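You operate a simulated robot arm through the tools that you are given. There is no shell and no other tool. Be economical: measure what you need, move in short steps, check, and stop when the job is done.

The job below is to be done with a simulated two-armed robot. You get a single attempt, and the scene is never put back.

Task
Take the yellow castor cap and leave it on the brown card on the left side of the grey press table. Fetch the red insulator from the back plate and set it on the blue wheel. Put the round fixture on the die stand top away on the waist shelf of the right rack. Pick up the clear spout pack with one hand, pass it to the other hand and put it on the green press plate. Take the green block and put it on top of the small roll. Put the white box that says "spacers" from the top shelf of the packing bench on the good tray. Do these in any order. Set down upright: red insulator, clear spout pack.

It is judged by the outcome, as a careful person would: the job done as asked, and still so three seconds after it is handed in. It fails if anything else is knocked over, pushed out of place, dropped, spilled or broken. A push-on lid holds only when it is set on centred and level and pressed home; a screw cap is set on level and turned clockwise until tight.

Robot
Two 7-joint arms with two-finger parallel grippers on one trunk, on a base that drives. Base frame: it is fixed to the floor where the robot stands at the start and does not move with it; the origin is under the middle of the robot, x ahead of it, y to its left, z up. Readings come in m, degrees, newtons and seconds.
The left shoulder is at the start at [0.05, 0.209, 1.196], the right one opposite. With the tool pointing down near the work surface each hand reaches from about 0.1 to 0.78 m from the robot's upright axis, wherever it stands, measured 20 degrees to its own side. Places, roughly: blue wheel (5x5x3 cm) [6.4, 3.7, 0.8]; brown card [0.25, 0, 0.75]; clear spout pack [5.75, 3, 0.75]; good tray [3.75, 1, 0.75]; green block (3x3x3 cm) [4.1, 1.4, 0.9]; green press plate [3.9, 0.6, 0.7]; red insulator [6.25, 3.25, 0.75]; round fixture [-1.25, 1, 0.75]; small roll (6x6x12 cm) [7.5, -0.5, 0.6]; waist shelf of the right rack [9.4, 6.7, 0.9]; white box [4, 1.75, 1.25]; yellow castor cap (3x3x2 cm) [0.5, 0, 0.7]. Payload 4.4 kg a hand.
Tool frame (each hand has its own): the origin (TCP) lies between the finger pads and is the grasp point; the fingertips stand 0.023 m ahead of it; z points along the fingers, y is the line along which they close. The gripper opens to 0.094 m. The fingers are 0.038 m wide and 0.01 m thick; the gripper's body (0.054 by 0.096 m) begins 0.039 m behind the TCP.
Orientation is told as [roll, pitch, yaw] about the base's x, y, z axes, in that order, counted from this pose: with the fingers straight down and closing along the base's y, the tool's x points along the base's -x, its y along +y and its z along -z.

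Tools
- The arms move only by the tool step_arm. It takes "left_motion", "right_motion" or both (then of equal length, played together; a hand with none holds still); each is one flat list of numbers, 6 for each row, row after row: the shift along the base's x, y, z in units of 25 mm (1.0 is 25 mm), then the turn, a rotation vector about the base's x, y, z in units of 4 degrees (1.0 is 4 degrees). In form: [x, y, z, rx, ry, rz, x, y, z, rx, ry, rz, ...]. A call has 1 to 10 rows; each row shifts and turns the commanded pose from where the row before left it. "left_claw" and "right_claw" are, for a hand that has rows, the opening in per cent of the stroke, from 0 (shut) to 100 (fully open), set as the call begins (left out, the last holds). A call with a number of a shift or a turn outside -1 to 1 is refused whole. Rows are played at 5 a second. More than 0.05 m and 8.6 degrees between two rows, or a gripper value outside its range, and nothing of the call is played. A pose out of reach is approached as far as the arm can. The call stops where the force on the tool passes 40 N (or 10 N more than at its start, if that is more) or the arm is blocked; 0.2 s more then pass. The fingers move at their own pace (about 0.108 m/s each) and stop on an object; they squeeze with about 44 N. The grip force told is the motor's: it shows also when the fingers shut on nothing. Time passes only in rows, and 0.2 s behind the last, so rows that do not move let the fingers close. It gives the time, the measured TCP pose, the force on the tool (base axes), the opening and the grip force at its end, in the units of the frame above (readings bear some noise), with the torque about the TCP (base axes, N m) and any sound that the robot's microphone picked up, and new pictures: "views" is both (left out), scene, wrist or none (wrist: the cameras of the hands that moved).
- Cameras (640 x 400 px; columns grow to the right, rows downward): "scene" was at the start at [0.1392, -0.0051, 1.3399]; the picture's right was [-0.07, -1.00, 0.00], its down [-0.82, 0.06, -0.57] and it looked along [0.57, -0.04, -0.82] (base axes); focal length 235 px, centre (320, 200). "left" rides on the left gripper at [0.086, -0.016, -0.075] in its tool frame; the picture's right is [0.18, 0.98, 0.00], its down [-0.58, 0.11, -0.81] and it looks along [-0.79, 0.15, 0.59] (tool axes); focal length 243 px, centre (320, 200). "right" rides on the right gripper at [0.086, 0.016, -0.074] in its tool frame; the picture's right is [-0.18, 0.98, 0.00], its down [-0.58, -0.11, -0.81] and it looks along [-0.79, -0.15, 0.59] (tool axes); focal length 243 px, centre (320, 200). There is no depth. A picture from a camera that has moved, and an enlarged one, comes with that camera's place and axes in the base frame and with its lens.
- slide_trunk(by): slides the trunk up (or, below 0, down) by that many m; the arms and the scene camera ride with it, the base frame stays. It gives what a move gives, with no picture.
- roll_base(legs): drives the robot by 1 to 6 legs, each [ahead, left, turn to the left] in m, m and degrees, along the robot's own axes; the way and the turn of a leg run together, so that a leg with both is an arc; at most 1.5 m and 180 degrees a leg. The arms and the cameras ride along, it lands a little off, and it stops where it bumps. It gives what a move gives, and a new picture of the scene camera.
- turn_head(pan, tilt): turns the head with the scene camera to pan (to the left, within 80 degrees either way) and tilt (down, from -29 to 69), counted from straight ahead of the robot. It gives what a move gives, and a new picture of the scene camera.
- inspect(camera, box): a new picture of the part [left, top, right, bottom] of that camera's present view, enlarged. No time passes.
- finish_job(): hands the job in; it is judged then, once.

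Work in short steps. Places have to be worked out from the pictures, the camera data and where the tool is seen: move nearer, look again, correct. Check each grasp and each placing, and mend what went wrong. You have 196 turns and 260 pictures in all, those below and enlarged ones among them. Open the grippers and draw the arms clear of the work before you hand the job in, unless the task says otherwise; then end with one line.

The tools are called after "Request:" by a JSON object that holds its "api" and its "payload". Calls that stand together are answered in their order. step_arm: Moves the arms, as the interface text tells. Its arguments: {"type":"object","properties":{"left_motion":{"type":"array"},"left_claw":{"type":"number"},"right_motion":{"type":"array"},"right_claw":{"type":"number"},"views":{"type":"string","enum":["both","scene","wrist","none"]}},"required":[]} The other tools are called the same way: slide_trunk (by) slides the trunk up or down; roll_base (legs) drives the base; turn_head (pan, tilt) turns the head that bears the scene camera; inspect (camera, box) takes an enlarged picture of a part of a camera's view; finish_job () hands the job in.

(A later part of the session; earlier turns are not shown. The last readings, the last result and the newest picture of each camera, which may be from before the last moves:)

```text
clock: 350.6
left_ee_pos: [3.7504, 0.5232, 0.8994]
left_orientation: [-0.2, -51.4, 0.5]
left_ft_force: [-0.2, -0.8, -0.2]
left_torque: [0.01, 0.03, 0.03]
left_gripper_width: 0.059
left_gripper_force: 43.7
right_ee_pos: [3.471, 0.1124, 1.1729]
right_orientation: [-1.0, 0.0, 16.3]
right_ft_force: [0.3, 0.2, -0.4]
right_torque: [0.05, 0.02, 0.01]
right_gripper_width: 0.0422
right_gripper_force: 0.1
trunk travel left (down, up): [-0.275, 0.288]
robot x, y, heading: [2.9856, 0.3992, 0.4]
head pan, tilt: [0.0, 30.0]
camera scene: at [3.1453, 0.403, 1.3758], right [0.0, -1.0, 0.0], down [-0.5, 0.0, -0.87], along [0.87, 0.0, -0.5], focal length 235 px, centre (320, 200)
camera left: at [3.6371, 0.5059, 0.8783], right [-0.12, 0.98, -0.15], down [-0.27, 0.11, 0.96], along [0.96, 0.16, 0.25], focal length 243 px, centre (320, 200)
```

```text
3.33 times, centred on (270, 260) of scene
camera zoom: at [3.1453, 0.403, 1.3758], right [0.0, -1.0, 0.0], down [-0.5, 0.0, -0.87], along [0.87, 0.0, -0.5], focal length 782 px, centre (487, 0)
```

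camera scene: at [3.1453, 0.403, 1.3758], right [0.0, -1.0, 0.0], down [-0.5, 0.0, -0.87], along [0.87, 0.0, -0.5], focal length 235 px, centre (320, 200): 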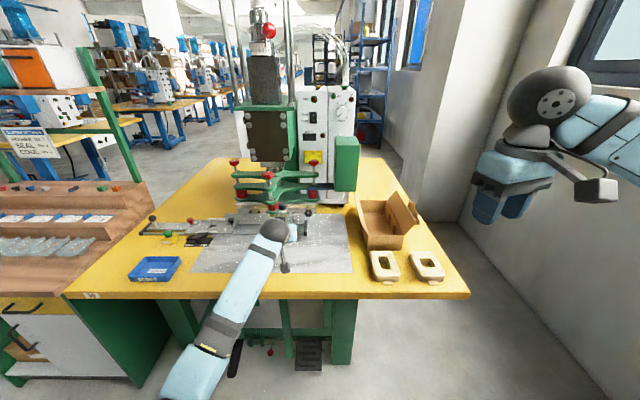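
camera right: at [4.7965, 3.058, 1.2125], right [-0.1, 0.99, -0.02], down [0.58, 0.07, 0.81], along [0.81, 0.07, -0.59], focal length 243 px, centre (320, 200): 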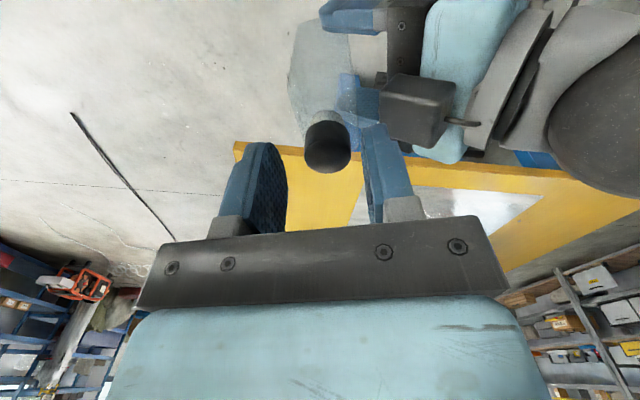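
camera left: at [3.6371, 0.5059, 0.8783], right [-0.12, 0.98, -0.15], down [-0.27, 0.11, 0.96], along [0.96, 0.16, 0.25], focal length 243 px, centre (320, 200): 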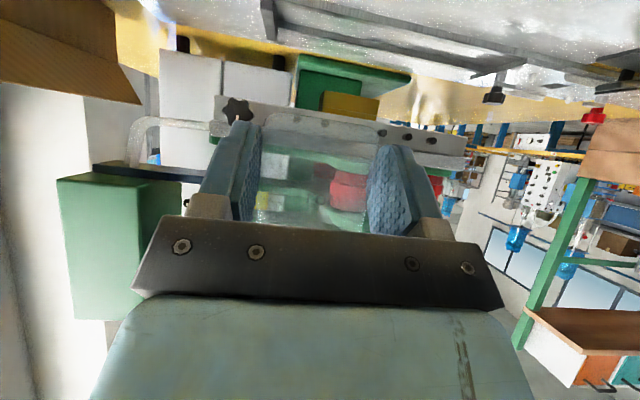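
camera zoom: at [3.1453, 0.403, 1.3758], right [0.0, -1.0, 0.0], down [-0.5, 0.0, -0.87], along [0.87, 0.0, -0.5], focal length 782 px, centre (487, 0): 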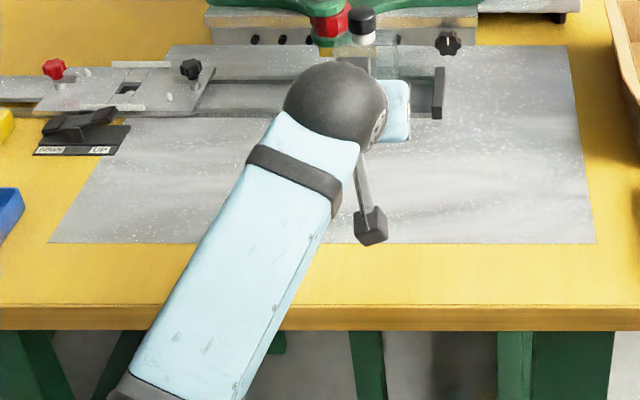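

The camera housing hangs at x≈3.63, off the table edge. I'll lower to 0.80 and check.

Request:
{"api": "step_arm", "payload": {"left_motion": [0, 0, -1, 0, 0, 0, 0, 0, -1, 0, 0, 0, 0, 0, -1, 0, 0, 0, 0, 0, -0.6, 0, 0, 0], "views": "both"}}

Request:
{"api": "inspect", "payload": {"camera": "scene", "box": [230, 210, 350, 300]}}

```text
clock: 351.6
left_ee_pos: [3.7483, 0.5225, 0.8103]
left_orientation: [-0.1, -51.5, 0.6]
left_ft_force: [0.2, 0.2, 0.4]
left_torque: [-0.01, 0.03, -0.01]
left_gripper_width: 0.0591
left_gripper_force: 44.4
right_ee_pos: [3.4706, 0.1134, 1.1744]
right_orientation: [-1.0, 0.1, 16.3]
right_ft_force: [0.5, 0.2, 0.3]
right_torque: [0.03, 0.0, -0.03]
right_gripper_width: 0.0421
right_gripper_force: 0.1
trunk travel left (down, up): [-0.275, 0.288]
robot x, y, heading: [2.9838, 0.4001, 0.4]
head pan, tilt: [0.0, 30.0]
camera scene: at [3.1446, 0.4032, 1.3759], right [0.0, -1.0, 0.0], down [-0.5, 0.0, -0.87], along [0.87, 0.0, -0.5], focal length 235 px, centre (320, 200)
camera left: at [3.6355, 0.5066, 0.789], right [-0.12, 0.98, -0.15], down [-0.27, 0.11, 0.96], along [0.95, 0.16, 0.25], focal length 243 px, centre (320, 200)
```

scene: 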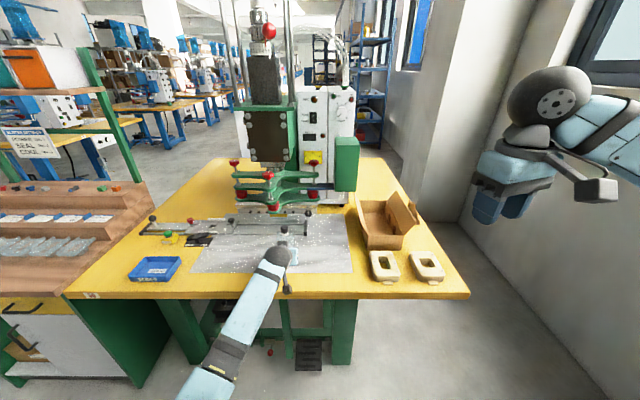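
left: 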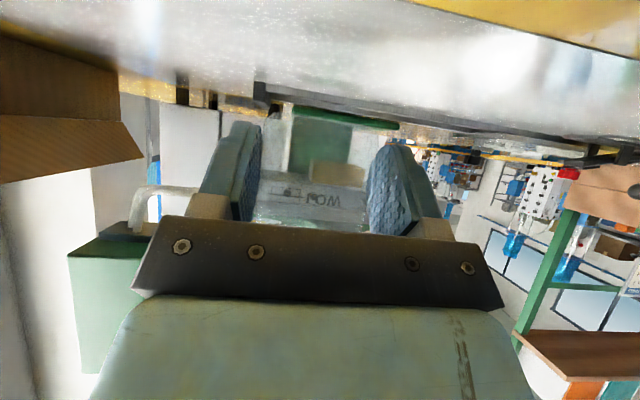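

```text
4.44 times, centred on (290, 255) of scene
camera zoom: at [3.1446, 0.4032, 1.3759], right [0.0, -1.0, 0.0], down [-0.5, 0.0, -0.87], along [0.87, 0.0, -0.5], focal length 1043 px, centre (453, -44)
```

zoom: 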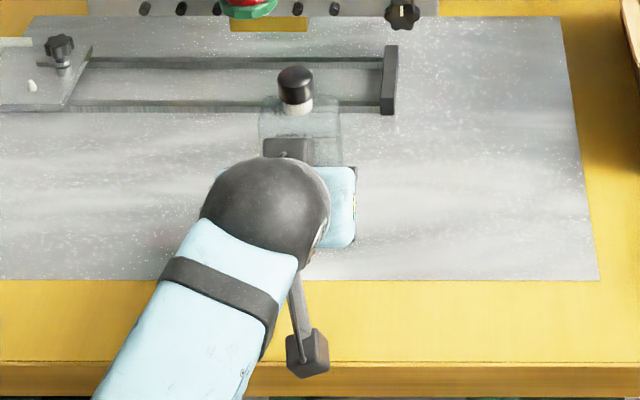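

The housing is within ~2 mm of the table edge in x; I'll shift back 8 mm and lower gently to contact.

Request:
{"api": "step_arm", "payload": {"left_motion": [-0.32, 0, -0.3, 0, 0, 0, 0, 0, -0.3, 0, 0, 0, 0, 0, -0.2, 0, 0, 0], "views": "none"}}

Request:
{"api": "step_arm", "payload": {"left_motion": [0, 0, -0.15, 0, 0, 0, 0, 0, -0.1, 0, 0, 0], "views": "none"}}

Request:
{"api": "inspect", "payload": {"camera": "left", "box": [160, 60, 480, 260]}}

```text
clock: 352.4
left_ee_pos: [3.7408, 0.5231, 0.7913]
left_orientation: [-0.2, -51.5, 0.6]
left_ft_force: [0.3, -0.1, 0.0]
left_torque: [0.03, 0.01, 0.02]
left_gripper_width: 0.059
left_gripper_force: 43.9
right_ee_pos: [3.4704, 0.1125, 1.1745]
right_orientation: [-1.0, 0.1, 16.2]
right_ft_force: [-0.5, 1.1, 0.2]
right_torque: [-0.03, 0.01, -0.01]
right_gripper_width: 0.0422
right_gripper_force: 0.1
trunk travel left (down, up): [-0.275, 0.288]
robot x, y, heading: [2.9858, 0.4009, 0.6]
head pan, tilt: [0.0, 30.0]
```

```text
clock: 353.0
left_ee_pos: [3.7403, 0.5231, 0.7832]
left_orientation: [-0.2, -51.4, 0.7]
left_ft_force: [0.7, -1.0, -1.0]
left_torque: [-0.02, -0.01, -0.04]
left_gripper_width: 0.0593
left_gripper_force: 43.6
right_ee_pos: [3.4699, 0.1118, 1.1741]
right_orientation: [-1.0, 0.0, 16.3]
right_ft_force: [-0.4, 0.1, 0.2]
right_torque: [0.01, 0.0, 0.03]
right_gripper_width: 0.0423
right_gripper_force: 0.1
trunk travel left (down, up): [-0.275, 0.288]
robot x, y, heading: [2.9843, 0.404, 0.2]
head pan, tilt: [0.0, 30.0]
```

```text
2.00 times, centred on (320, 160) of left
camera zoom: at [3.6275, 0.5064, 0.7628], right [-0.12, 0.98, -0.15], down [-0.27, 0.11, 0.96], along [0.95, 0.16, 0.25], focal length 485 px, centre (320, 280)
```

zoom: 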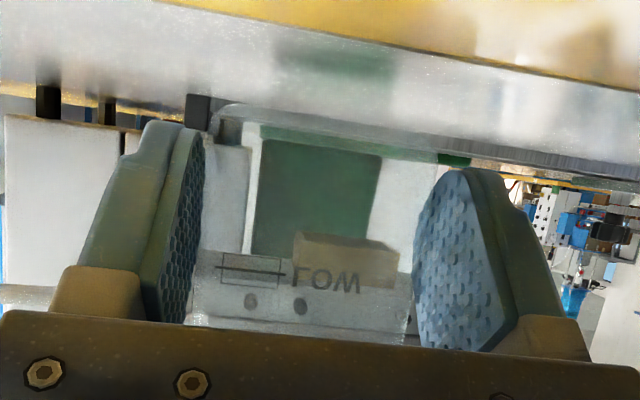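

Still free. Continuing down in 2–3 mm steps.

Request:
{"api": "step_arm", "payload": {"left_motion": [0, 0, -0.1, 0, 0, 0, 0, 0, 0, 0, 0, 0], "views": "none"}}

Request:
{"api": "step_arm", "payload": {"left_motion": [0, 0, -0.1, 0, 0, 0, 0, 0, 0, 0, 0, 0], "views": "none"}}

Request:
{"api": "step_arm", "payload": {"left_motion": [0, 0, -0.1, 0, 0, 0, 0, 0, 0, 0, 0, 0], "views": "wrist"}}

```text
clock: 353.6
left_ee_pos: [3.7405, 0.524, 0.7808]
left_orientation: [-0.2, -51.4, 0.8]
left_ft_force: [-0.2, -0.2, 0.3]
left_torque: [-0.01, 0.03, 0.04]
left_gripper_width: 0.0592
left_gripper_force: 44.1
right_ee_pos: [3.47, 0.1123, 1.1741]
right_orientation: [-1.0, -0.1, 16.2]
right_ft_force: [0.1, 0.3, -0.1]
right_torque: [-0.01, 0.0, 0.07]
right_gripper_width: 0.0425
right_gripper_force: 0.0
trunk travel left (down, up): [-0.275, 0.288]
robot x, y, heading: [2.985, 0.4018, 0.2]
head pan, tilt: [0.0, 30.0]
```

```text
clock: 354.2
left_ee_pos: [3.7398, 0.5239, 0.7792]
left_orientation: [-0.2, -51.5, 0.7]
left_ft_force: [-0.1, 0.6, 0.6]
left_torque: [-0.02, 0.0, 0.01]
left_gripper_width: 0.0589
left_gripper_force: 44.2
right_ee_pos: [3.4701, 0.1125, 1.173]
right_orientation: [-1.1, 0.0, 16.3]
right_ft_force: [0.0, 0.2, -0.6]
right_torque: [0.01, 0.02, 0.01]
right_gripper_width: 0.0422
right_gripper_force: 0.0
trunk travel left (down, up): [-0.275, 0.288]
robot x, y, heading: [2.9888, 0.404, -0.2]
head pan, tilt: [0.0, 30.0]
```

```text
clock: 354.8
left_ee_pos: [3.7401, 0.5229, 0.7768]
left_orientation: [-0.1, -51.4, 0.7]
left_ft_force: [0.3, 0.5, 0.2]
left_torque: [-0.03, 0.0, 0.0]
left_gripper_width: 0.0592
left_gripper_force: 44.1
right_ee_pos: [3.4702, 0.1123, 1.1734]
right_orientation: [-1.0, -0.1, 16.3]
right_ft_force: [-0.2, 0.3, 0.0]
right_torque: [0.0, 0.03, -0.03]
right_gripper_width: 0.0422
right_gripper_force: 0.0
trunk travel left (down, up): [-0.275, 0.288]
robot x, y, heading: [2.9882, 0.4046, 0.2]
head pan, tilt: [0.0, 30.0]
camera left: at [3.6273, 0.5068, 0.7556], right [-0.12, 0.98, -0.15], down [-0.27, 0.11, 0.96], along [0.95, 0.16, 0.25], focal length 243 px, centre (320, 200)
```

left: 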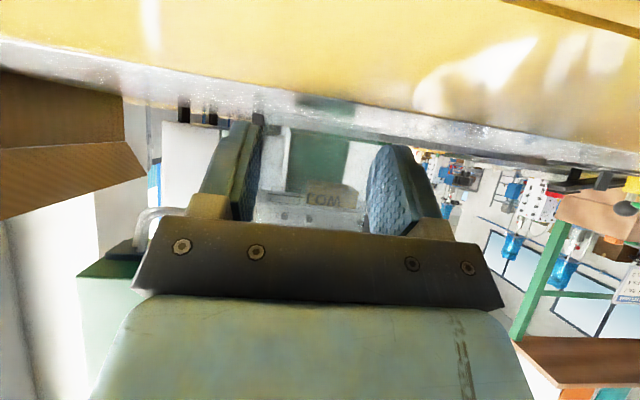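

The plate plane works out at z≈0.736, so about 1 cm to go. Continuing.

Request:
{"api": "step_arm", "payload": {"left_motion": [0, 0, -0.15, 0, 0, 0, 0, 0, 0, 0, 0, 0], "views": "none"}}

Request:
{"api": "step_arm", "payload": {"left_motion": [0, 0, -0.1, 0, 0, 0, 0, 0, 0, 0, 0, 0], "views": "none"}}

Request:
{"api": "step_arm", "payload": {"left_motion": [0, 0, -0.08, 0, 0, 0, 0, 0, 0, 0, 0, 0], "views": "none"}}

```text
clock: 355.4
left_ee_pos: [3.7417, 0.5229, 0.7726]
left_orientation: [-0.2, -51.4, 0.7]
left_ft_force: [-0.9, -0.8, -0.6]
left_torque: [-0.05, 0.08, -0.04]
left_gripper_width: 0.0593
left_gripper_force: 44.5
right_ee_pos: [3.4697, 0.1134, 1.1742]
right_orientation: [-1.0, 0.0, 16.3]
right_ft_force: [0.6, -0.6, 0.2]
right_torque: [0.04, -0.02, -0.01]
right_gripper_width: 0.0421
right_gripper_force: 0.1
trunk travel left (down, up): [-0.275, 0.288]
robot x, y, heading: [2.9891, 0.4047, -0.0]
head pan, tilt: [0.0, 30.0]
```

```text
clock: 356.0
left_ee_pos: [3.7396, 0.524, 0.7698]
left_orientation: [-0.3, -51.6, 0.8]
left_ft_force: [-0.1, -0.1, 1.6]
left_torque: [0.06, 0.01, -0.01]
left_gripper_width: 0.059
left_gripper_force: 44.1
right_ee_pos: [3.4706, 0.1126, 1.1732]
right_orientation: [-1.0, 0.0, 16.3]
right_ft_force: [-0.2, -1.1, 0.3]
right_torque: [0.01, -0.01, -0.01]
right_gripper_width: 0.0424
right_gripper_force: 0.1
trunk travel left (down, up): [-0.275, 0.288]
robot x, y, heading: [2.9869, 0.3987, -0.2]
head pan, tilt: [0.0, 30.0]
```

```text
clock: 356.6
left_ee_pos: [3.7405, 0.5232, 0.7719]
left_orientation: [-0.2, -51.7, 0.7]
left_ft_force: [0.7, 0.8, 10.8]
left_torque: [0.21, -0.09, 0.01]
left_gripper_width: 0.0592
left_gripper_force: 44.4
right_ee_pos: [3.4693, 0.1121, 1.1752]
right_orientation: [-1.0, -0.1, 16.3]
right_ft_force: [0.3, -0.8, -0.4]
right_torque: [0.05, 0.01, 0.01]
right_gripper_width: 0.0423
right_gripper_force: 0.0
trunk travel left (down, up): [-0.275, 0.288]
robot x, y, heading: [2.9839, 0.4042, 0.1]
head pan, tilt: [0.0, 30.0]
```

Contact (11 N, little torque). I'll check the view before releasing.

Request:
{"api": "inspect", "payload": {"camera": "scene", "box": [230, 210, 350, 300]}}

Request:
{"api": "inspect", "payload": {"camera": "left", "box": [160, 60, 480, 260]}}

```text
4.44 times, centred on (290, 255) of scene
camera zoom: at [3.1431, 0.4031, 1.3763], right [0.0, -1.0, 0.0], down [-0.5, 0.0, -0.87], along [0.87, 0.0, -0.5], focal length 1043 px, centre (453, -44)
```

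zoom: 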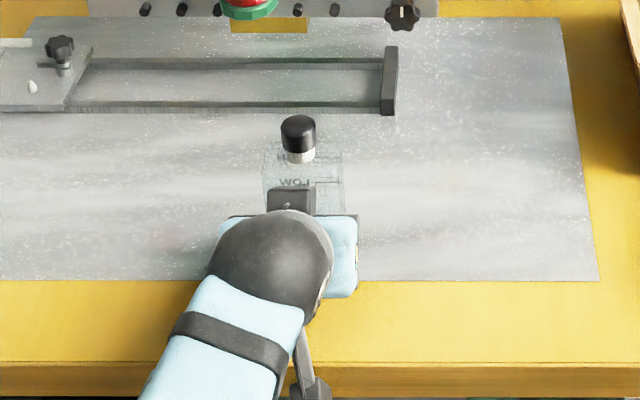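

```text
2.00 times, centred on (320, 160) of left
camera zoom: at [3.6275, 0.5063, 0.7493], right [-0.12, 0.98, -0.15], down [-0.27, 0.11, 0.96], along [0.95, 0.16, 0.26], focal length 485 px, centre (320, 280)
```

zoom: 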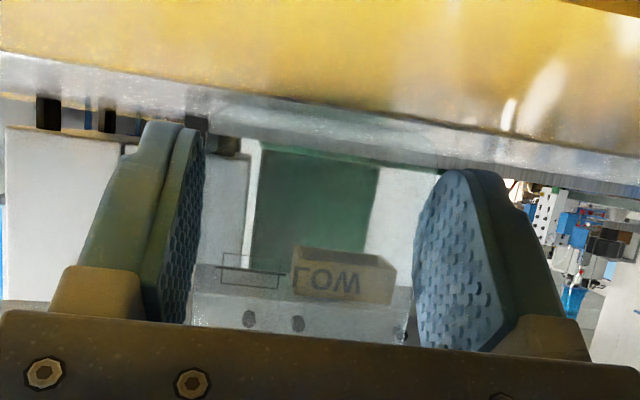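

The pack stands within the plate. I'll open and withdraw backward.

Request:
{"api": "step_arm", "payload": {"left_motion": [0, 0, 0, 0, 0, 0, 0, 0, 0, 0, 0, 0, 0, 0, 0, 0, 0, 0], "left_claw": 100, "views": "wrist"}}

Request:
{"api": "step_arm", "payload": {"left_motion": [-0.4, 0, 0.15, 0, 0, 0, -0.6, 0, 0.2, 0, 0, 0, -0.8, 0, 0.4, 0, 0, 0, -1, 0, 0.6, 0, 0, 0, -1, 0, 0.8, 0, 0, 0, -1, 0, 1, 0, 0, 0, -1, 0, 1, 0, 0, 0, -1, 0, 1, 0, 0, 0], "views": "scene"}}

Request:
{"api": "inspect", "payload": {"camera": "scene", "box": [230, 210, 350, 300]}}

```text
clock: 357.4
left_ee_pos: [3.7399, 0.5214, 0.7698]
left_orientation: [-0.2, -51.7, 0.5]
left_ft_force: [-3.1, -9.4, 11.3]
left_torque: [0.26, 0.02, 0.1]
left_gripper_width: 0.0896
left_gripper_force: 0.1
right_ee_pos: [3.4686, 0.112, 1.1744]
right_orientation: [-1.0, -0.2, 16.3]
right_ft_force: [-0.3, 0.3, -0.3]
right_torque: [0.03, 0.02, -0.01]
right_gripper_width: 0.0425
right_gripper_force: 0.1
trunk travel left (down, up): [-0.275, 0.288]
robot x, y, heading: [2.9878, 0.4003, -0.1]
head pan, tilt: [0.0, 30.0]
camera left: at [3.6268, 0.5054, 0.7489], right [-0.12, 0.98, -0.15], down [-0.27, 0.11, 0.96], along [0.95, 0.16, 0.25], focal length 243 px, centre (320, 200)
```

left: 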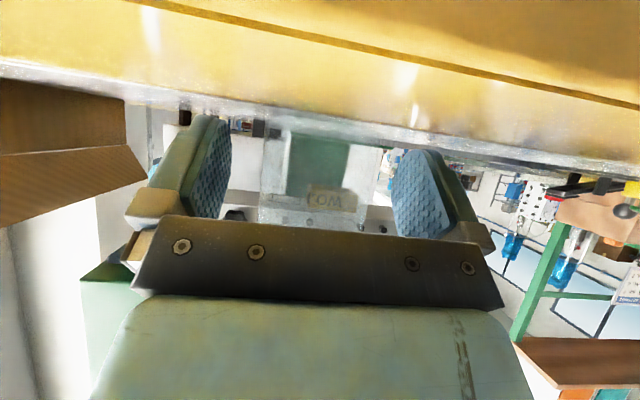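

```text
clock: 359.2
left_ee_pos: [3.6233, 0.5582, 0.9641]
left_orientation: [8.6, -58.6, -5.2]
left_ft_force: [0.1, -0.1, -0.4]
left_torque: [0.0, 0.01, -0.03]
left_gripper_width: 0.0941
left_gripper_force: 0.0
right_ee_pos: [3.4709, 0.1127, 1.182]
right_orientation: [-1.0, 0.0, 16.3]
right_ft_force: [1.1, 0.6, -0.6]
right_torque: [0.01, -0.02, 0.02]
right_gripper_width: 0.0423
right_gripper_force: 0.0
trunk travel left (down, up): [-0.275, 0.288]
robot x, y, heading: [2.9839, 0.4054, 0.3]
head pan, tilt: [0.0, 30.0]
stopped in row 8 (left hand): the arm was blocked; the commanded pose is now the measured one
camera scene: at [3.1446, 0.4032, 1.385], right [0.0, -1.0, 0.0], down [-0.5, 0.0, -0.87], along [0.87, 0.0, -0.5], focal length 235 px, centre (320, 200)
```

scene: 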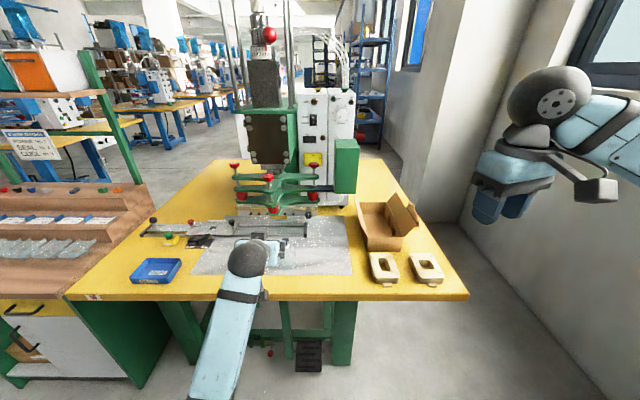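

```text
4.44 times, centred on (290, 255) of scene
camera zoom: at [3.1446, 0.4032, 1.385], right [0.0, -1.0, 0.0], down [-0.5, 0.0, -0.87], along [0.87, 0.0, -0.5], focal length 1043 px, centre (453, -44)
```

zoom: 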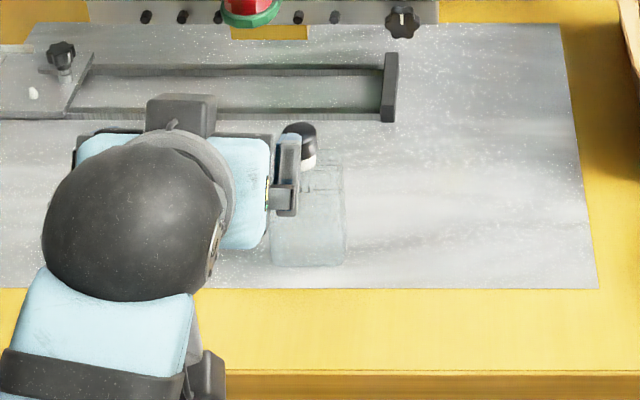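

The arm reported a block at the end (near its retraction limit), though forces are now zero and the pack stands. I'll lift the left hand straight up a bit and check.

Request:
{"api": "step_arm", "payload": {"left_motion": [0, 0, 0.8, 0, 0, 0, 0, 0, 0.8, 0, 0, 0], "views": "both"}}

```text
clock: 359.8
left_ee_pos: [3.6232, 0.5602, 0.9961]
left_orientation: [8.7, -59.5, -5.2]
left_ft_force: [0.2, 0.2, -0.1]
left_torque: [0.0, -0.05, 0.04]
left_gripper_width: 0.0938
left_gripper_force: 0.1
right_ee_pos: [3.4696, 0.1112, 1.1668]
right_orientation: [-0.9, 0.0, 16.2]
right_ft_force: [-0.8, -0.3, -0.5]
right_torque: [0.04, 0.03, -0.01]
right_gripper_width: 0.0421
right_gripper_force: 0.1
trunk travel left (down, up): [-0.275, 0.288]
robot x, y, heading: [2.986, 0.4059, -0.0]
head pan, tilt: [0.0, 30.0]
camera scene: at [3.1449, 0.402, 1.3708], right [0.0, -1.0, 0.0], down [-0.5, 0.0, -0.87], along [0.87, 0.0, -0.5], focal length 235 px, centre (320, 200)
camera left: at [3.5151, 0.5428, 0.9592], right [-0.14, 0.99, -0.08], down [-0.41, 0.02, 0.91], along [0.9, 0.16, 0.4], focal length 243 px, centre (320, 200)
```

scene: 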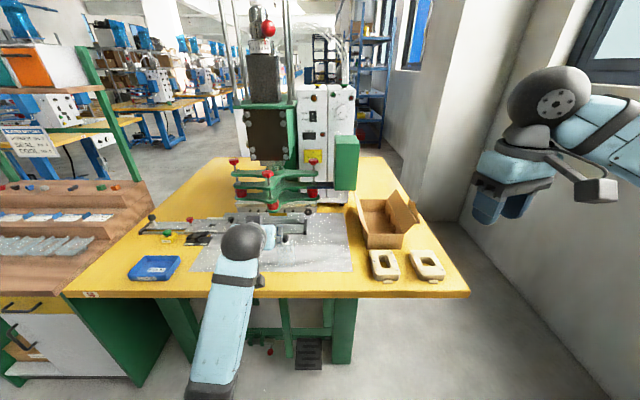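
left: 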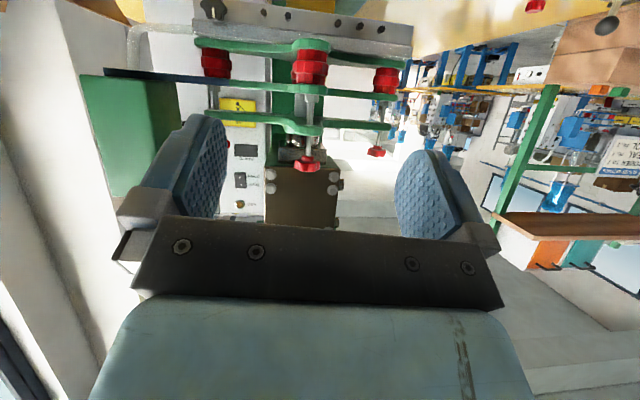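

I'll raise the left hand and straighten it to pointing down, then check the pack.

Request:
{"api": "step_arm", "payload": {"left_motion": [-0.5, 0.5, 0.3, 0, 1, 0, -0.5, 0.5, 0.3, 0, 1, 0, -0.5, 0.5, 0.3, 0, 1, 0, -0.5, 0.5, 0.3, 0, 1, 0, -0.5, 0.5, 0.3, 0, 1, 0, -0.5, 0.5, 0.3, 0, 1, 0, -0.5, 0.5, 0.3, 0, 1, 0, -0.5, 0.5, 0.3, 0, 1, 0, -0.5, 0.5, 0.3, 0, 1, 0, -0.5, 0.5, 0.3, 0, 1, 0], "views": "scene"}}

Request:
{"api": "inspect", "payload": {"camera": "scene", "box": [110, 200, 350, 300]}}

```text
clock: 361.6
left_ee_pos: [3.5368, 0.7126, 1.0368]
left_orientation: [15.0, -28.8, -3.1]
left_ft_force: [-0.1, 0.5, -0.2]
left_torque: [-0.04, 0.03, -0.01]
left_gripper_width: 0.094
left_gripper_force: 0.1
left hand out of reach, approached as far as the arm can: row 8
right_ee_pos: [3.4702, 0.1136, 1.174]
right_orientation: [-1.0, 0.0, 16.5]
right_ft_force: [1.0, 0.7, 0.8]
right_torque: [-0.03, 0.0, -0.01]
right_gripper_width: 0.0425
right_gripper_force: 0.2
trunk travel left (down, up): [-0.275, 0.288]
robot x, y, heading: [2.9878, 0.4037, 0.2]
head pan, tilt: [0.0, 30.0]
stopped in row 8 (left hand): the arm was blocked; the commanded pose is now the measured one
camera scene: at [3.1448, 0.4038, 1.3759], right [0.0, -1.0, 0.0], down [-0.5, 0.0, -0.87], along [0.87, 0.0, -0.5], focal length 235 px, centre (320, 200)
```

scene: 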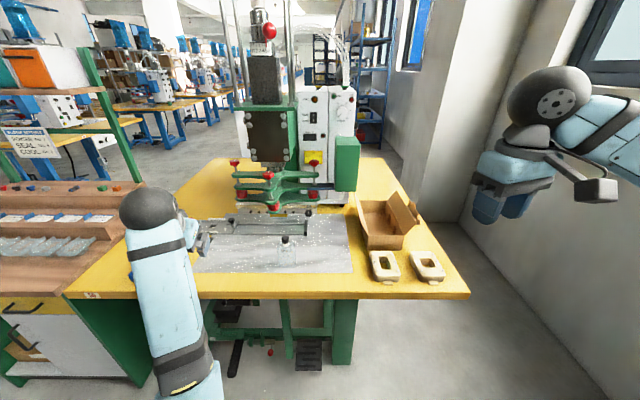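

```text
2.67 times, centred on (230, 250) of scene
camera zoom: at [3.1448, 0.4038, 1.3759], right [0.0, -1.0, 0.0], down [-0.5, 0.0, -0.87], along [0.87, 0.0, -0.5], focal length 626 px, centre (560, 67)
```

zoom: 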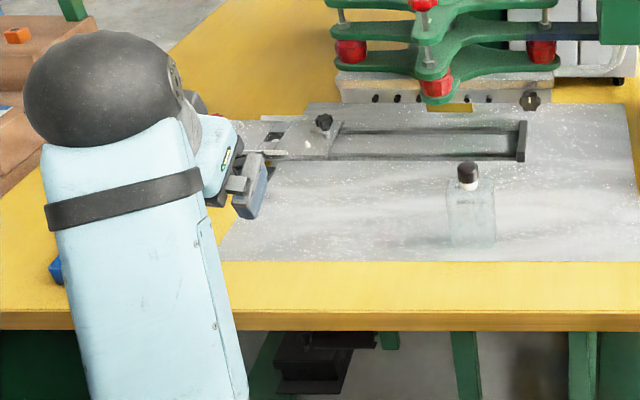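

The pack stands upright on the plate. I'll move the left hand up to free the arm and finish straightening it.

Request:
{"api": "step_arm", "payload": {"left_motion": [0, 0.2, 1, -0.5, 0.9, 0, 0, 0.2, 1, -0.5, 0.9, 0, 0, 0.2, 1, -0.5, 0.9, 0, 0, 0.2, 0.6, -0.5, 0.9, 0, 0, 0.2, 0.6, -0.5, 0.9, 0, 0, 0, 0, -0.5, 0.9, 0, 0, 0, 0, -0.5, 0.9, 0, 0, 0, 0, -0.3, 0.9, 0.8], "views": "none"}}

```text
clock: 363.4
left_ee_pos: [3.6407, 0.8143, 1.0548]
left_orientation: [-1.3, 0.1, 4.3]
left_ft_force: [-0.4, -0.6, 0.4]
left_torque: [-0.02, 0.02, 0.05]
left_gripper_width: 0.0942
left_gripper_force: 0.0
left hand out of reach, approached as far as the arm can: row 1, 2, 3, 4, 5, 6, 7, 8
right_ee_pos: [3.4709, 0.1126, 1.1728]
right_orientation: [-1.1, 0.0, 16.4]
right_ft_force: [-0.6, 0.1, 1.1]
right_torque: [-0.02, -0.01, 0.0]
right_gripper_width: 0.0421
right_gripper_force: 0.0
trunk travel left (down, up): [-0.275, 0.288]
robot x, y, heading: [2.9838, 0.4046, 0.3]
head pan, tilt: [0.0, 30.0]
```

Next the SPACERS box: I'll draw the left hand back, drive left to face the packing bench and raise the trunk for a better look.

Request:
{"api": "step_arm", "payload": {"left_motion": [-1, -0.3, 0.2, 0, 0, -0.2, -1, -0.3, 0.2, 0, 0, -0.2, -1, -0.3, 0.2, 0, 0, -0.2, -1, -0.3, 0.2, 0, 0, -0.2, -1, -0.3, 0.2, 0, 0, -0.2, -1, -0.3, 0, 0, 0, -0.1, -1, 0, 0, 0, 0, 0, -1, 0, 0, 0, 0, 0, -1, 0, 0, 0, 0, 0], "views": "none"}}

Request:
{"api": "roll_base", "payload": {"legs": [[0, 0.55, 0], [0.1, 0.55, 25]]}}

Request:
{"api": "slide_trunk", "payload": {"by": 0.25}}

Request:
{"api": "turn_head", "payload": {"pan": -5, "tilt": 30}}

```text
clock: 365.4
left_ee_pos: [3.4856, 0.8939, 1.0547]
left_orientation: [-1.2, 0.0, -0.1]
left_ft_force: [0.2, -0.6, 0.6]
left_torque: [-0.01, 0.02, -0.01]
left_gripper_width: 0.0942
left_gripper_force: 0.0
left hand out of reach, approached as far as the arm can: row 1, 2, 3, 4, 5, 6, 7, 8, 9
right_ee_pos: [3.4698, 0.1122, 1.1733]
right_orientation: [-1.0, 0.0, 16.3]
right_ft_force: [-0.5, 0.3, -0.2]
right_torque: [-0.01, -0.03, -0.02]
right_gripper_width: 0.0426
right_gripper_force: 0.0
trunk travel left (down, up): [-0.275, 0.288]
robot x, y, heading: [2.9839, 0.401, 0.2]
head pan, tilt: [0.0, 30.0]
```

```text
clock: 375.6
left_ee_pos: [3.2085, 2.1594, 1.0554]
left_orientation: [-1.2, -0.1, 24.8]
left_ft_force: [0.1, -0.4, 0.0]
left_torque: [-0.02, 0.01, 0.01]
left_gripper_width: 0.094
left_gripper_force: 0.0
right_ee_pos: [3.5219, 1.4456, 1.1731]
right_orientation: [-1.0, 0.0, 41.3]
right_ft_force: [1.2, -0.5, 1.0]
right_torque: [-0.02, -0.03, -0.02]
right_gripper_width: 0.0424
right_gripper_force: 0.1
trunk travel left (down, up): [-0.275, 0.288]
robot x, y, heading: [2.962, 1.5003, 25.1]
head pan, tilt: [0.0, 30.0]
camera scene: at [3.1053, 1.5706, 1.3759], right [0.43, -0.91, 0.0], down [-0.45, -0.21, -0.87], along [0.78, 0.37, -0.5], focal length 235 px, centre (320, 200)
```

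scene: 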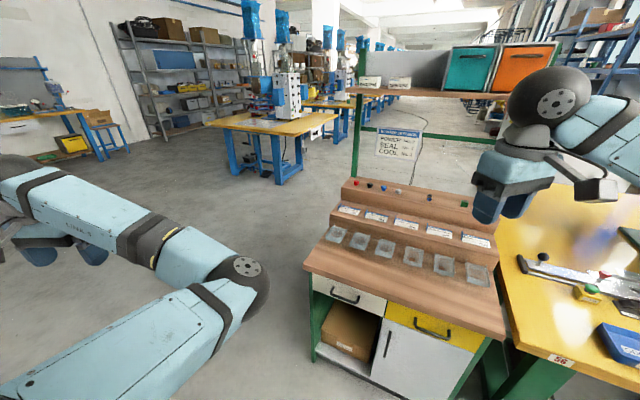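

```text
clock: 378.1
left_ee_pos: [3.209, 2.1589, 1.3043]
left_orientation: [-1.1, 0.0, 24.9]
left_ft_force: [0.8, -0.2, -0.6]
left_torque: [-0.02, 0.01, -0.02]
left_gripper_width: 0.094
left_gripper_force: 0.0
right_ee_pos: [3.5239, 1.4451, 1.423]
right_orientation: [-1.0, -0.1, 41.3]
right_ft_force: [-0.2, 0.3, -0.2]
right_torque: [-0.06, 0.02, 0.0]
right_gripper_width: 0.0422
right_gripper_force: 0.0
trunk travel left (down, up): [-0.525, 0.038]
robot x, y, heading: [2.9599, 1.4974, 25.2]
head pan, tilt: [0.0, 30.0]
```

```text
clock: 378.8
left_ee_pos: [3.2086, 2.1591, 1.3046]
left_orientation: [-1.2, 0.0, 25.0]
left_ft_force: [0.0, 0.5, 0.2]
left_torque: [0.02, -0.02, -0.02]
left_gripper_width: 0.0938
left_gripper_force: 0.1
right_ee_pos: [3.5243, 1.4458, 1.4228]
right_orientation: [-1.0, 0.0, 41.3]
right_ft_force: [-0.8, 0.2, 0.2]
right_torque: [0.02, 0.05, 0.0]
right_gripper_width: 0.0425
right_gripper_force: 0.0
trunk travel left (down, up): [-0.525, 0.038]
robot x, y, heading: [2.965, 1.5027, 25.3]
head pan, tilt: [-5.0, 30.0]
camera scene: at [3.1085, 1.5633, 1.6259], right [0.34, -0.94, 0.0], down [-0.47, -0.17, -0.87], along [0.81, 0.3, -0.5], focal length 235 px, centre (320, 200)
```

scene: 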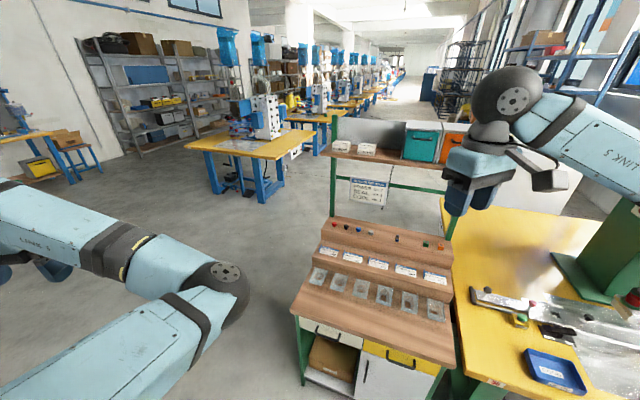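

Request:
{"api": "inspect", "payload": {"camera": "scene", "box": [310, 100, 470, 200]}}

Request:
{"api": "inspect", "payload": {"camera": "scene", "box": [280, 200, 470, 320]}}

Request:
{"api": "inspect", "payload": {"camera": "scene", "box": [460, 280, 640, 400]}}

```text
4.00 times, centred on (390, 150) of scene
camera zoom: at [3.1085, 1.5633, 1.6259], right [0.34, -0.94, 0.0], down [-0.47, -0.17, -0.87], along [0.81, 0.3, -0.5], focal length 939 px, centre (40, 400)
```

zoom: 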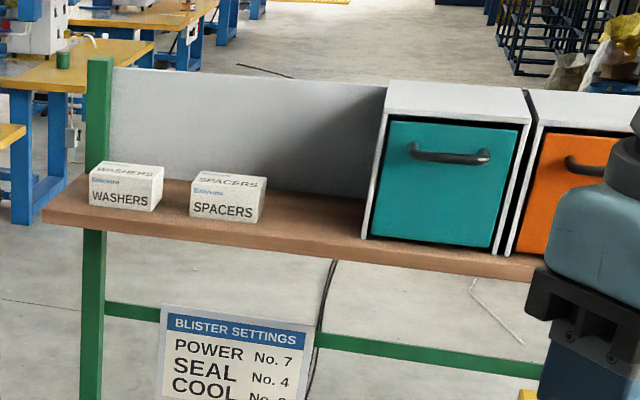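

```text
3.33 times, centred on (375, 260) of scene
camera zoom: at [3.1085, 1.5633, 1.6259], right [0.34, -0.94, 0.0], down [-0.47, -0.17, -0.87], along [0.81, 0.3, -0.5], focal length 782 px, centre (137, 0)
```

zoom: 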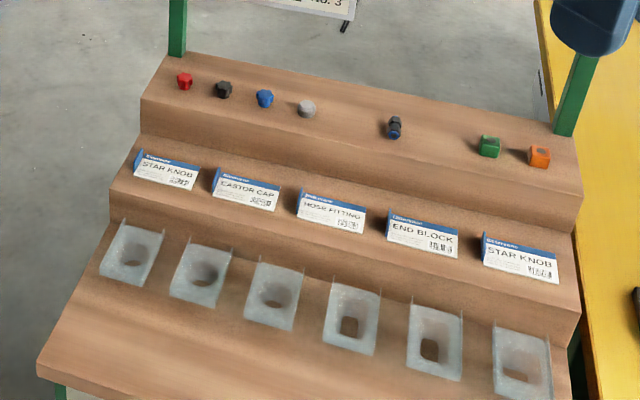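

```text
3.33 times, centred on (550, 340) of scene
camera zoom: at [3.1085, 1.5633, 1.6259], right [0.34, -0.94, 0.0], down [-0.47, -0.17, -0.87], along [0.81, 0.3, -0.5], focal length 782 px, centre (-447, -267)
```

zoom: 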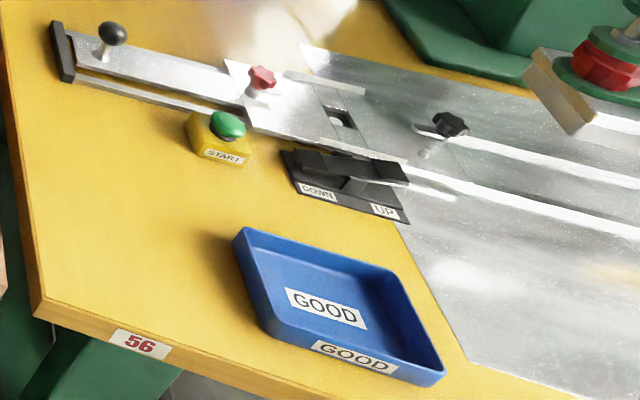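

The SPACERS box measures about 0.072 (y) × 0.081 (x), centre ≈(4.074, 1.709), top ≈1.33, so it can be gripped across y. The green block is on the top step at ~(4.05, 1.40), and the blue GOOD tray is at (3.75, 0.99). I'll square up to the bench.

Request:
{"api": "roll_base", "payload": {"legs": [[0, 0, -25.3], [0.3, 0.3, 0]]}}

Request:
{"api": "step_arm", "payload": {"right_motion": [0, 1, 0, 0, 0, -0.5, 0, 1, 0, 0, 0, -0.5, 0, 1, 0, 0, 0, -0.5, 0, 1, 0, 0, 0, -0.5, 0, 1, 0, 0, 0, -0.5, 0, 1, 0, 0, 0, -0.5, 0, 1, 0, 0, 0, -0.5, 0, 1, 0, 0, 0, -0.5], "right_claw": 100, "views": "both"}}

```text
clock: 383.3
left_ee_pos: [3.7641, 2.2895, 1.3063]
left_orientation: [-1.1, 0.1, -0.3]
left_ft_force: [0.3, 0.1, 0.5]
left_torque: [0.02, 0.01, 0.01]
left_gripper_width: 0.094
left_gripper_force: 0.1
right_ee_pos: [3.7463, 1.5095, 1.4232]
right_orientation: [-1.0, -0.2, 16.2]
right_ft_force: [0.5, 0.1, 0.3]
right_torque: [0.02, 0.01, -0.01]
right_gripper_width: 0.0424
right_gripper_force: 0.1
trunk travel left (down, up): [-0.525, 0.038]
robot x, y, heading: [3.2591, 1.7983, 0.1]
head pan, tilt: [-5.0, 30.0]
camera scene: at [3.4209, 1.7929, 1.626], right [-0.09, -1.0, 0.0], down [-0.5, 0.04, -0.87], along [0.86, -0.07, -0.5], focal length 235 px, centre (320, 200)
```

scene: 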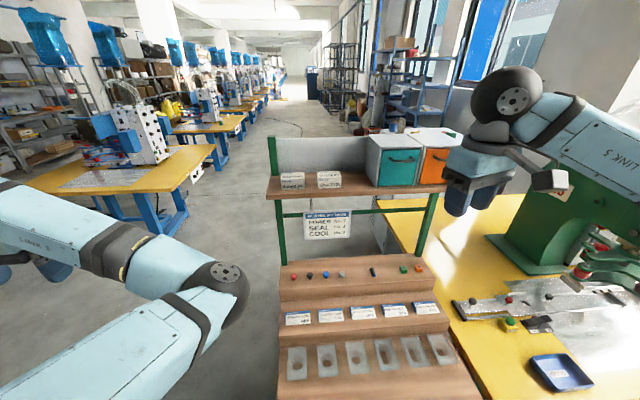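

```text
clock: 385.1
left_ee_pos: [3.7647, 2.2916, 1.3046]
left_orientation: [-1.3, -0.1, -0.3]
left_ft_force: [0.3, 0.9, 0.5]
left_torque: [0.0, 0.0, 0.0]
left_gripper_width: 0.094
left_gripper_force: 0.1
right_ee_pos: [3.7463, 1.7113, 1.4221]
right_orientation: [-1.1, 0.0, 0.3]
right_ft_force: [0.2, 0.0, 0.0]
right_torque: [-0.01, -0.01, 0.04]
right_gripper_width: 0.0941
right_gripper_force: 0.2
trunk travel left (down, up): [-0.525, 0.038]
robot x, y, heading: [3.2642, 1.8037, 0.2]
head pan, tilt: [-5.0, 30.0]
camera scene: at [3.4218, 1.7951, 1.6259], right [-0.09, -1.0, 0.0], down [-0.5, 0.04, -0.87], along [0.86, -0.08, -0.5], focal length 235 px, centre (320, 200)
camera right: at [3.66, 1.7289, 1.4978], right [0.18, 0.98, -0.02], down [0.58, -0.09, 0.81], along [0.79, -0.16, -0.59], focal length 243 px, centre (320, 200)
```

scene: 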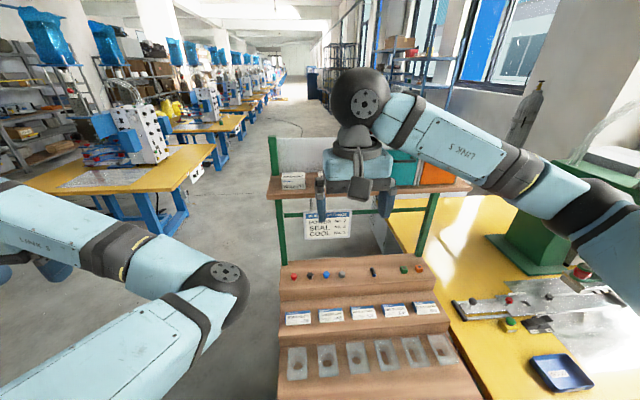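
right: 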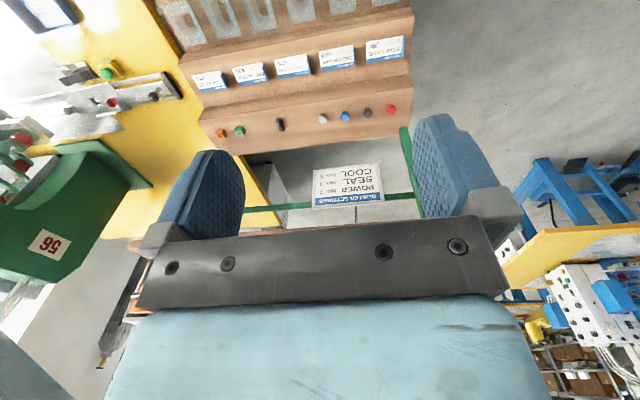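

I'll drive 0.12 m closer and move the hand forward, above and short of the box, to view it.

Request:
{"api": "roll_base", "payload": {"legs": [[0.12, 0, 0]]}}

Request:
{"api": "step_arm", "payload": {"right_motion": [1, 0, 0.3, 0, 0, 0, 1, 0, 0.3, 0, 0, 0, 1, 0, 0, 0, 0, 0, 1, 0, 0, 0, 0, 0, 1, 0, 0, 0, 0, 0], "views": "both"}}

```text
clock: 386.3
left_ee_pos: [3.8461, 2.2907, 1.3001]
left_orientation: [-1.1, 0.5, -0.2]
left_ft_force: [2.2, -0.8, -0.7]
left_torque: [0.01, 0.05, -0.02]
left_gripper_width: 0.094
left_gripper_force: 0.1
right_ee_pos: [3.8289, 1.7102, 1.4196]
right_orientation: [-1.2, 0.4, 0.1]
right_ft_force: [1.8, 0.1, -0.6]
right_torque: [0.0, 0.07, -0.04]
right_gripper_width: 0.094
right_gripper_force: 0.0
trunk travel left (down, up): [-0.525, 0.038]
robot x, y, heading: [3.3382, 1.8019, 0.4]
head pan, tilt: [-5.0, 30.0]
stopped in leg 1: the robot was blocked; the commanded pose is now the measured one
camera scene: at [3.5046, 1.7937, 1.6245], right [-0.09, -1.0, 0.0], down [-0.5, 0.04, -0.86], along [0.86, -0.07, -0.51], focal length 235 px, centre (320, 200)
```

scene: 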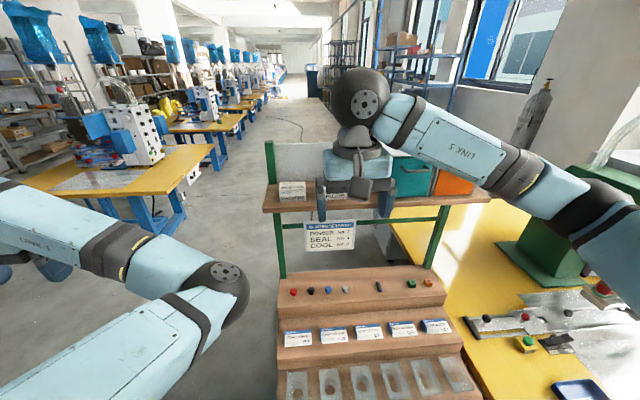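

```text
clock: 387.5
left_ee_pos: [3.8389, 2.2906, 1.3038]
left_orientation: [-1.2, 0.1, -0.2]
left_ft_force: [-0.5, 0.7, -1.0]
left_torque: [0.0, 0.01, 0.0]
left_gripper_width: 0.0939
left_gripper_force: 0.1
right_ee_pos: [3.9465, 1.7095, 1.4372]
right_orientation: [-1.1, 0.1, 0.2]
right_ft_force: [-0.6, 0.5, 0.6]
right_torque: [0.0, -0.01, 0.01]
right_gripper_width: 0.0942
right_gripper_force: 0.1
trunk travel left (down, up): [-0.525, 0.038]
robot x, y, heading: [3.3353, 1.8003, 0.3]
head pan, tilt: [-5.0, 30.0]
camera scene: at [3.496, 1.794, 1.6257], right [-0.09, -1.0, 0.0], down [-0.5, 0.04, -0.87], along [0.86, -0.07, -0.5], focal length 235 px, centre (320, 200)
camera right: at [3.8598, 1.7273, 1.513], right [0.18, 0.98, -0.02], down [0.58, -0.09, 0.81], along [0.79, -0.16, -0.59], focal length 243 px, centre (320, 200)
```

scene: 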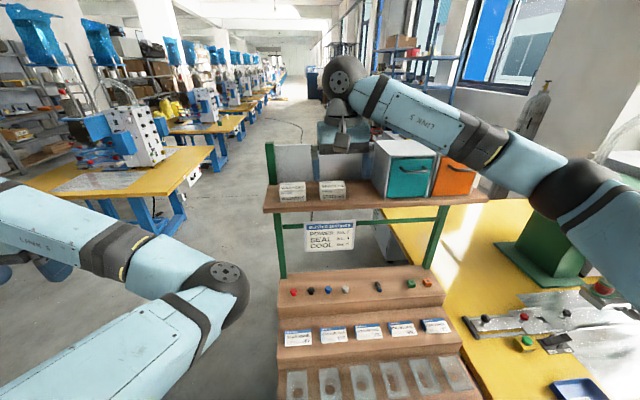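
right: 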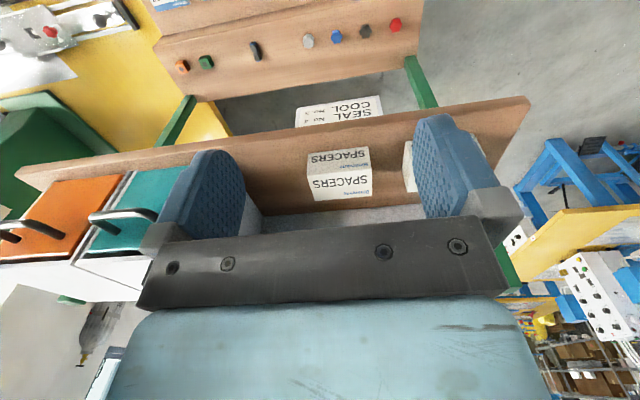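

The view confirms the box at y 1.669–1.743 and WASHERS starting at y≈1.78, leaving room for the fingers. I'll advance over it and lower some.

Request:
{"api": "step_arm", "payload": {"right_motion": [1, 0, 0, 0, 0, 0, 1, 0, 0, 0, 0, 0, 1, 0, 0, 0, 0, 0, 1, -0.1, 0, 0, 0, 0, 0.6, 0, -0.5, 0, 0, 0, 0, 0, -0.8, 0, 0, 0], "views": "both"}}

```text
clock: 388.9
left_ee_pos: [3.838, 2.2886, 1.305]
left_orientation: [-1.2, 0.0, -0.2]
left_ft_force: [-0.9, 0.3, 0.0]
left_torque: [0.0, 0.0, 0.0]
left_gripper_width: 0.0942
left_gripper_force: 0.1
right_ee_pos: [4.0591, 1.7069, 1.4047]
right_orientation: [-1.0, 0.0, 0.2]
right_ft_force: [-0.2, 0.1, -0.2]
right_torque: [0.01, 0.01, -0.01]
right_gripper_width: 0.0939
right_gripper_force: 0.0
trunk travel left (down, up): [-0.525, 0.038]
robot x, y, heading: [3.3414, 1.7989, 0.1]
head pan, tilt: [-5.0, 30.0]
camera scene: at [3.4945, 1.7928, 1.626], right [-0.09, -1.0, 0.0], down [-0.5, 0.04, -0.87], along [0.86, -0.07, -0.5], focal length 235 px, centre (320, 200)
camera right: at [3.9731, 1.7243, 1.4795], right [0.18, 0.98, -0.02], down [0.58, -0.09, 0.81], along [0.79, -0.16, -0.59], focal length 243 px, centre (320, 200)
```

scene: 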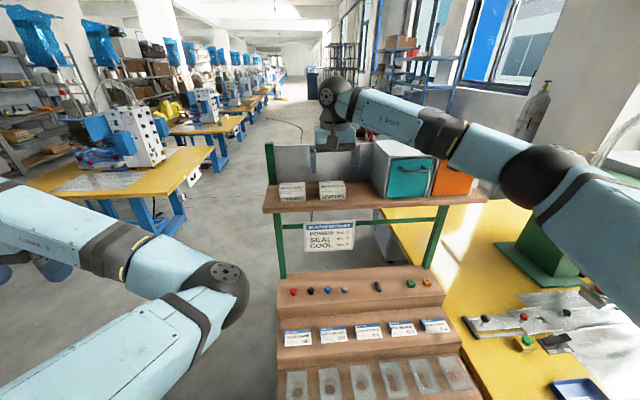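
right: 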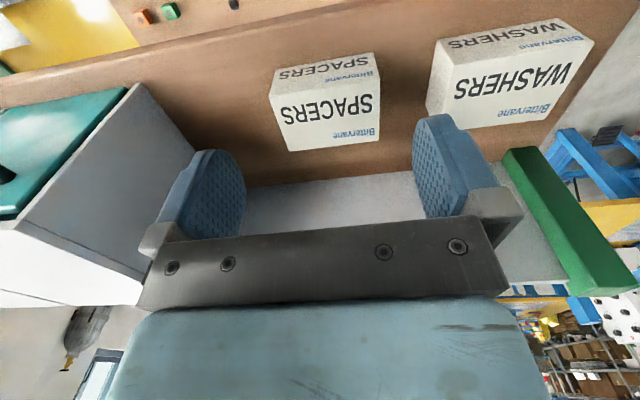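

The box top is at z≈1.345, centre (4.067, 1.709), 0.065 wide; WASHERS starts at 1.770. I'll narrow the opening to 0.080, centre, and lower.

Request:
{"api": "step_arm", "payload": {"right_motion": [0.3, 0.1, 0, 0, 0, 0, 0, 0, -0.8, 0, 0, 0, 0, 0, -0.8, 0, 0, 0], "right_claw": 85, "views": "wrist"}}

```text
clock: 389.7
left_ee_pos: [3.8369, 2.2908, 1.3048]
left_orientation: [-1.2, 0.0, -0.3]
left_ft_force: [1.0, -1.0, 0.7]
left_torque: [-0.01, 0.02, 0.03]
left_gripper_width: 0.094
left_gripper_force: 0.1
right_ee_pos: [4.0682, 1.7104, 1.3643]
right_orientation: [-1.0, 0.1, 0.2]
right_ft_force: [-0.5, -0.9, 0.0]
right_torque: [0.0, 0.03, 0.0]
right_gripper_width: 0.0801
right_gripper_force: 0.1
trunk travel left (down, up): [-0.525, 0.038]
robot x, y, heading: [3.3382, 1.7996, 0.2]
head pan, tilt: [-5.0, 30.0]
camera right: at [3.9815, 1.727, 1.4394], right [0.18, 0.98, -0.02], down [0.58, -0.09, 0.81], along [0.79, -0.16, -0.59], focal length 243 px, centre (320, 200)
```

right: 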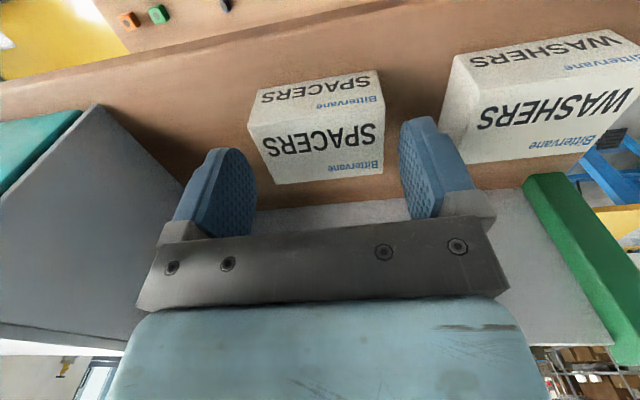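

Aligned. Lowering to TCP ≈1.345 and closing.

Request:
{"api": "step_arm", "payload": {"right_motion": [0, 0, -0.4, 0, 0, 0, 0, 0, -0.35, 0, 0, 0], "views": "none"}}

Request:
{"api": "step_arm", "payload": {"right_motion": [0, 0, 0, 0, 0, 0, 0, 0, 0, 0, 0, 0, 0, 0, 0, 0, 0, 0], "right_claw": 0, "views": "wrist"}}

```text
clock: 390.3
left_ee_pos: [3.8369, 2.2911, 1.3055]
left_orientation: [-1.1, 0.0, -0.2]
left_ft_force: [-0.1, 0.1, 0.1]
left_torque: [0.02, 0.0, -0.02]
left_gripper_width: 0.094
left_gripper_force: 0.1
right_ee_pos: [4.0663, 1.7101, 1.3473]
right_orientation: [-0.9, 0.0, 0.2]
right_ft_force: [0.3, 0.0, -0.4]
right_torque: [0.0, -0.01, 0.01]
right_gripper_width: 0.0798
right_gripper_force: 0.0
trunk travel left (down, up): [-0.525, 0.038]
robot x, y, heading: [3.3371, 1.8024, -0.0]
head pan, tilt: [-5.0, 30.0]
```

```text
clock: 391.1
left_ee_pos: [3.838, 2.2902, 1.3062]
left_orientation: [-1.3, 0.0, -0.3]
left_ft_force: [0.2, 0.0, -0.1]
left_torque: [-0.03, 0.01, 0.02]
left_gripper_width: 0.094
left_gripper_force: 0.1
right_ee_pos: [4.0664, 1.7101, 1.3467]
right_orientation: [-1.1, -0.1, 0.3]
right_ft_force: [-0.6, -0.1, 2.5]
right_torque: [0.09, 0.01, 0.04]
right_gripper_width: 0.0689
right_gripper_force: 43.5
trunk travel left (down, up): [-0.525, 0.038]
robot x, y, heading: [3.338, 1.8019, -0.1]
head pan, tilt: [-5.0, 30.0]
camera right: at [3.9802, 1.7273, 1.4216], right [0.18, 0.98, -0.02], down [0.58, -0.09, 0.81], along [0.79, -0.16, -0.59], focal length 243 px, centre (320, 200)
```

right: 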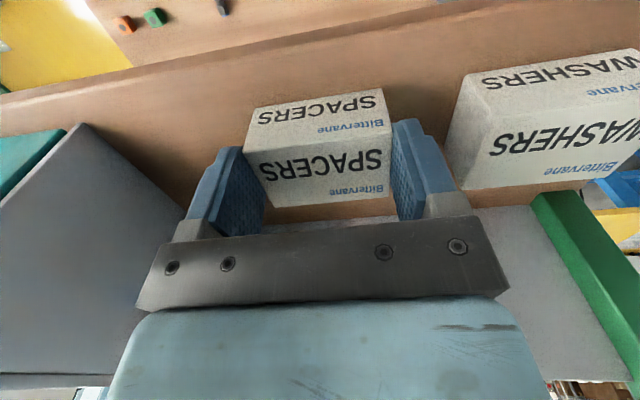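

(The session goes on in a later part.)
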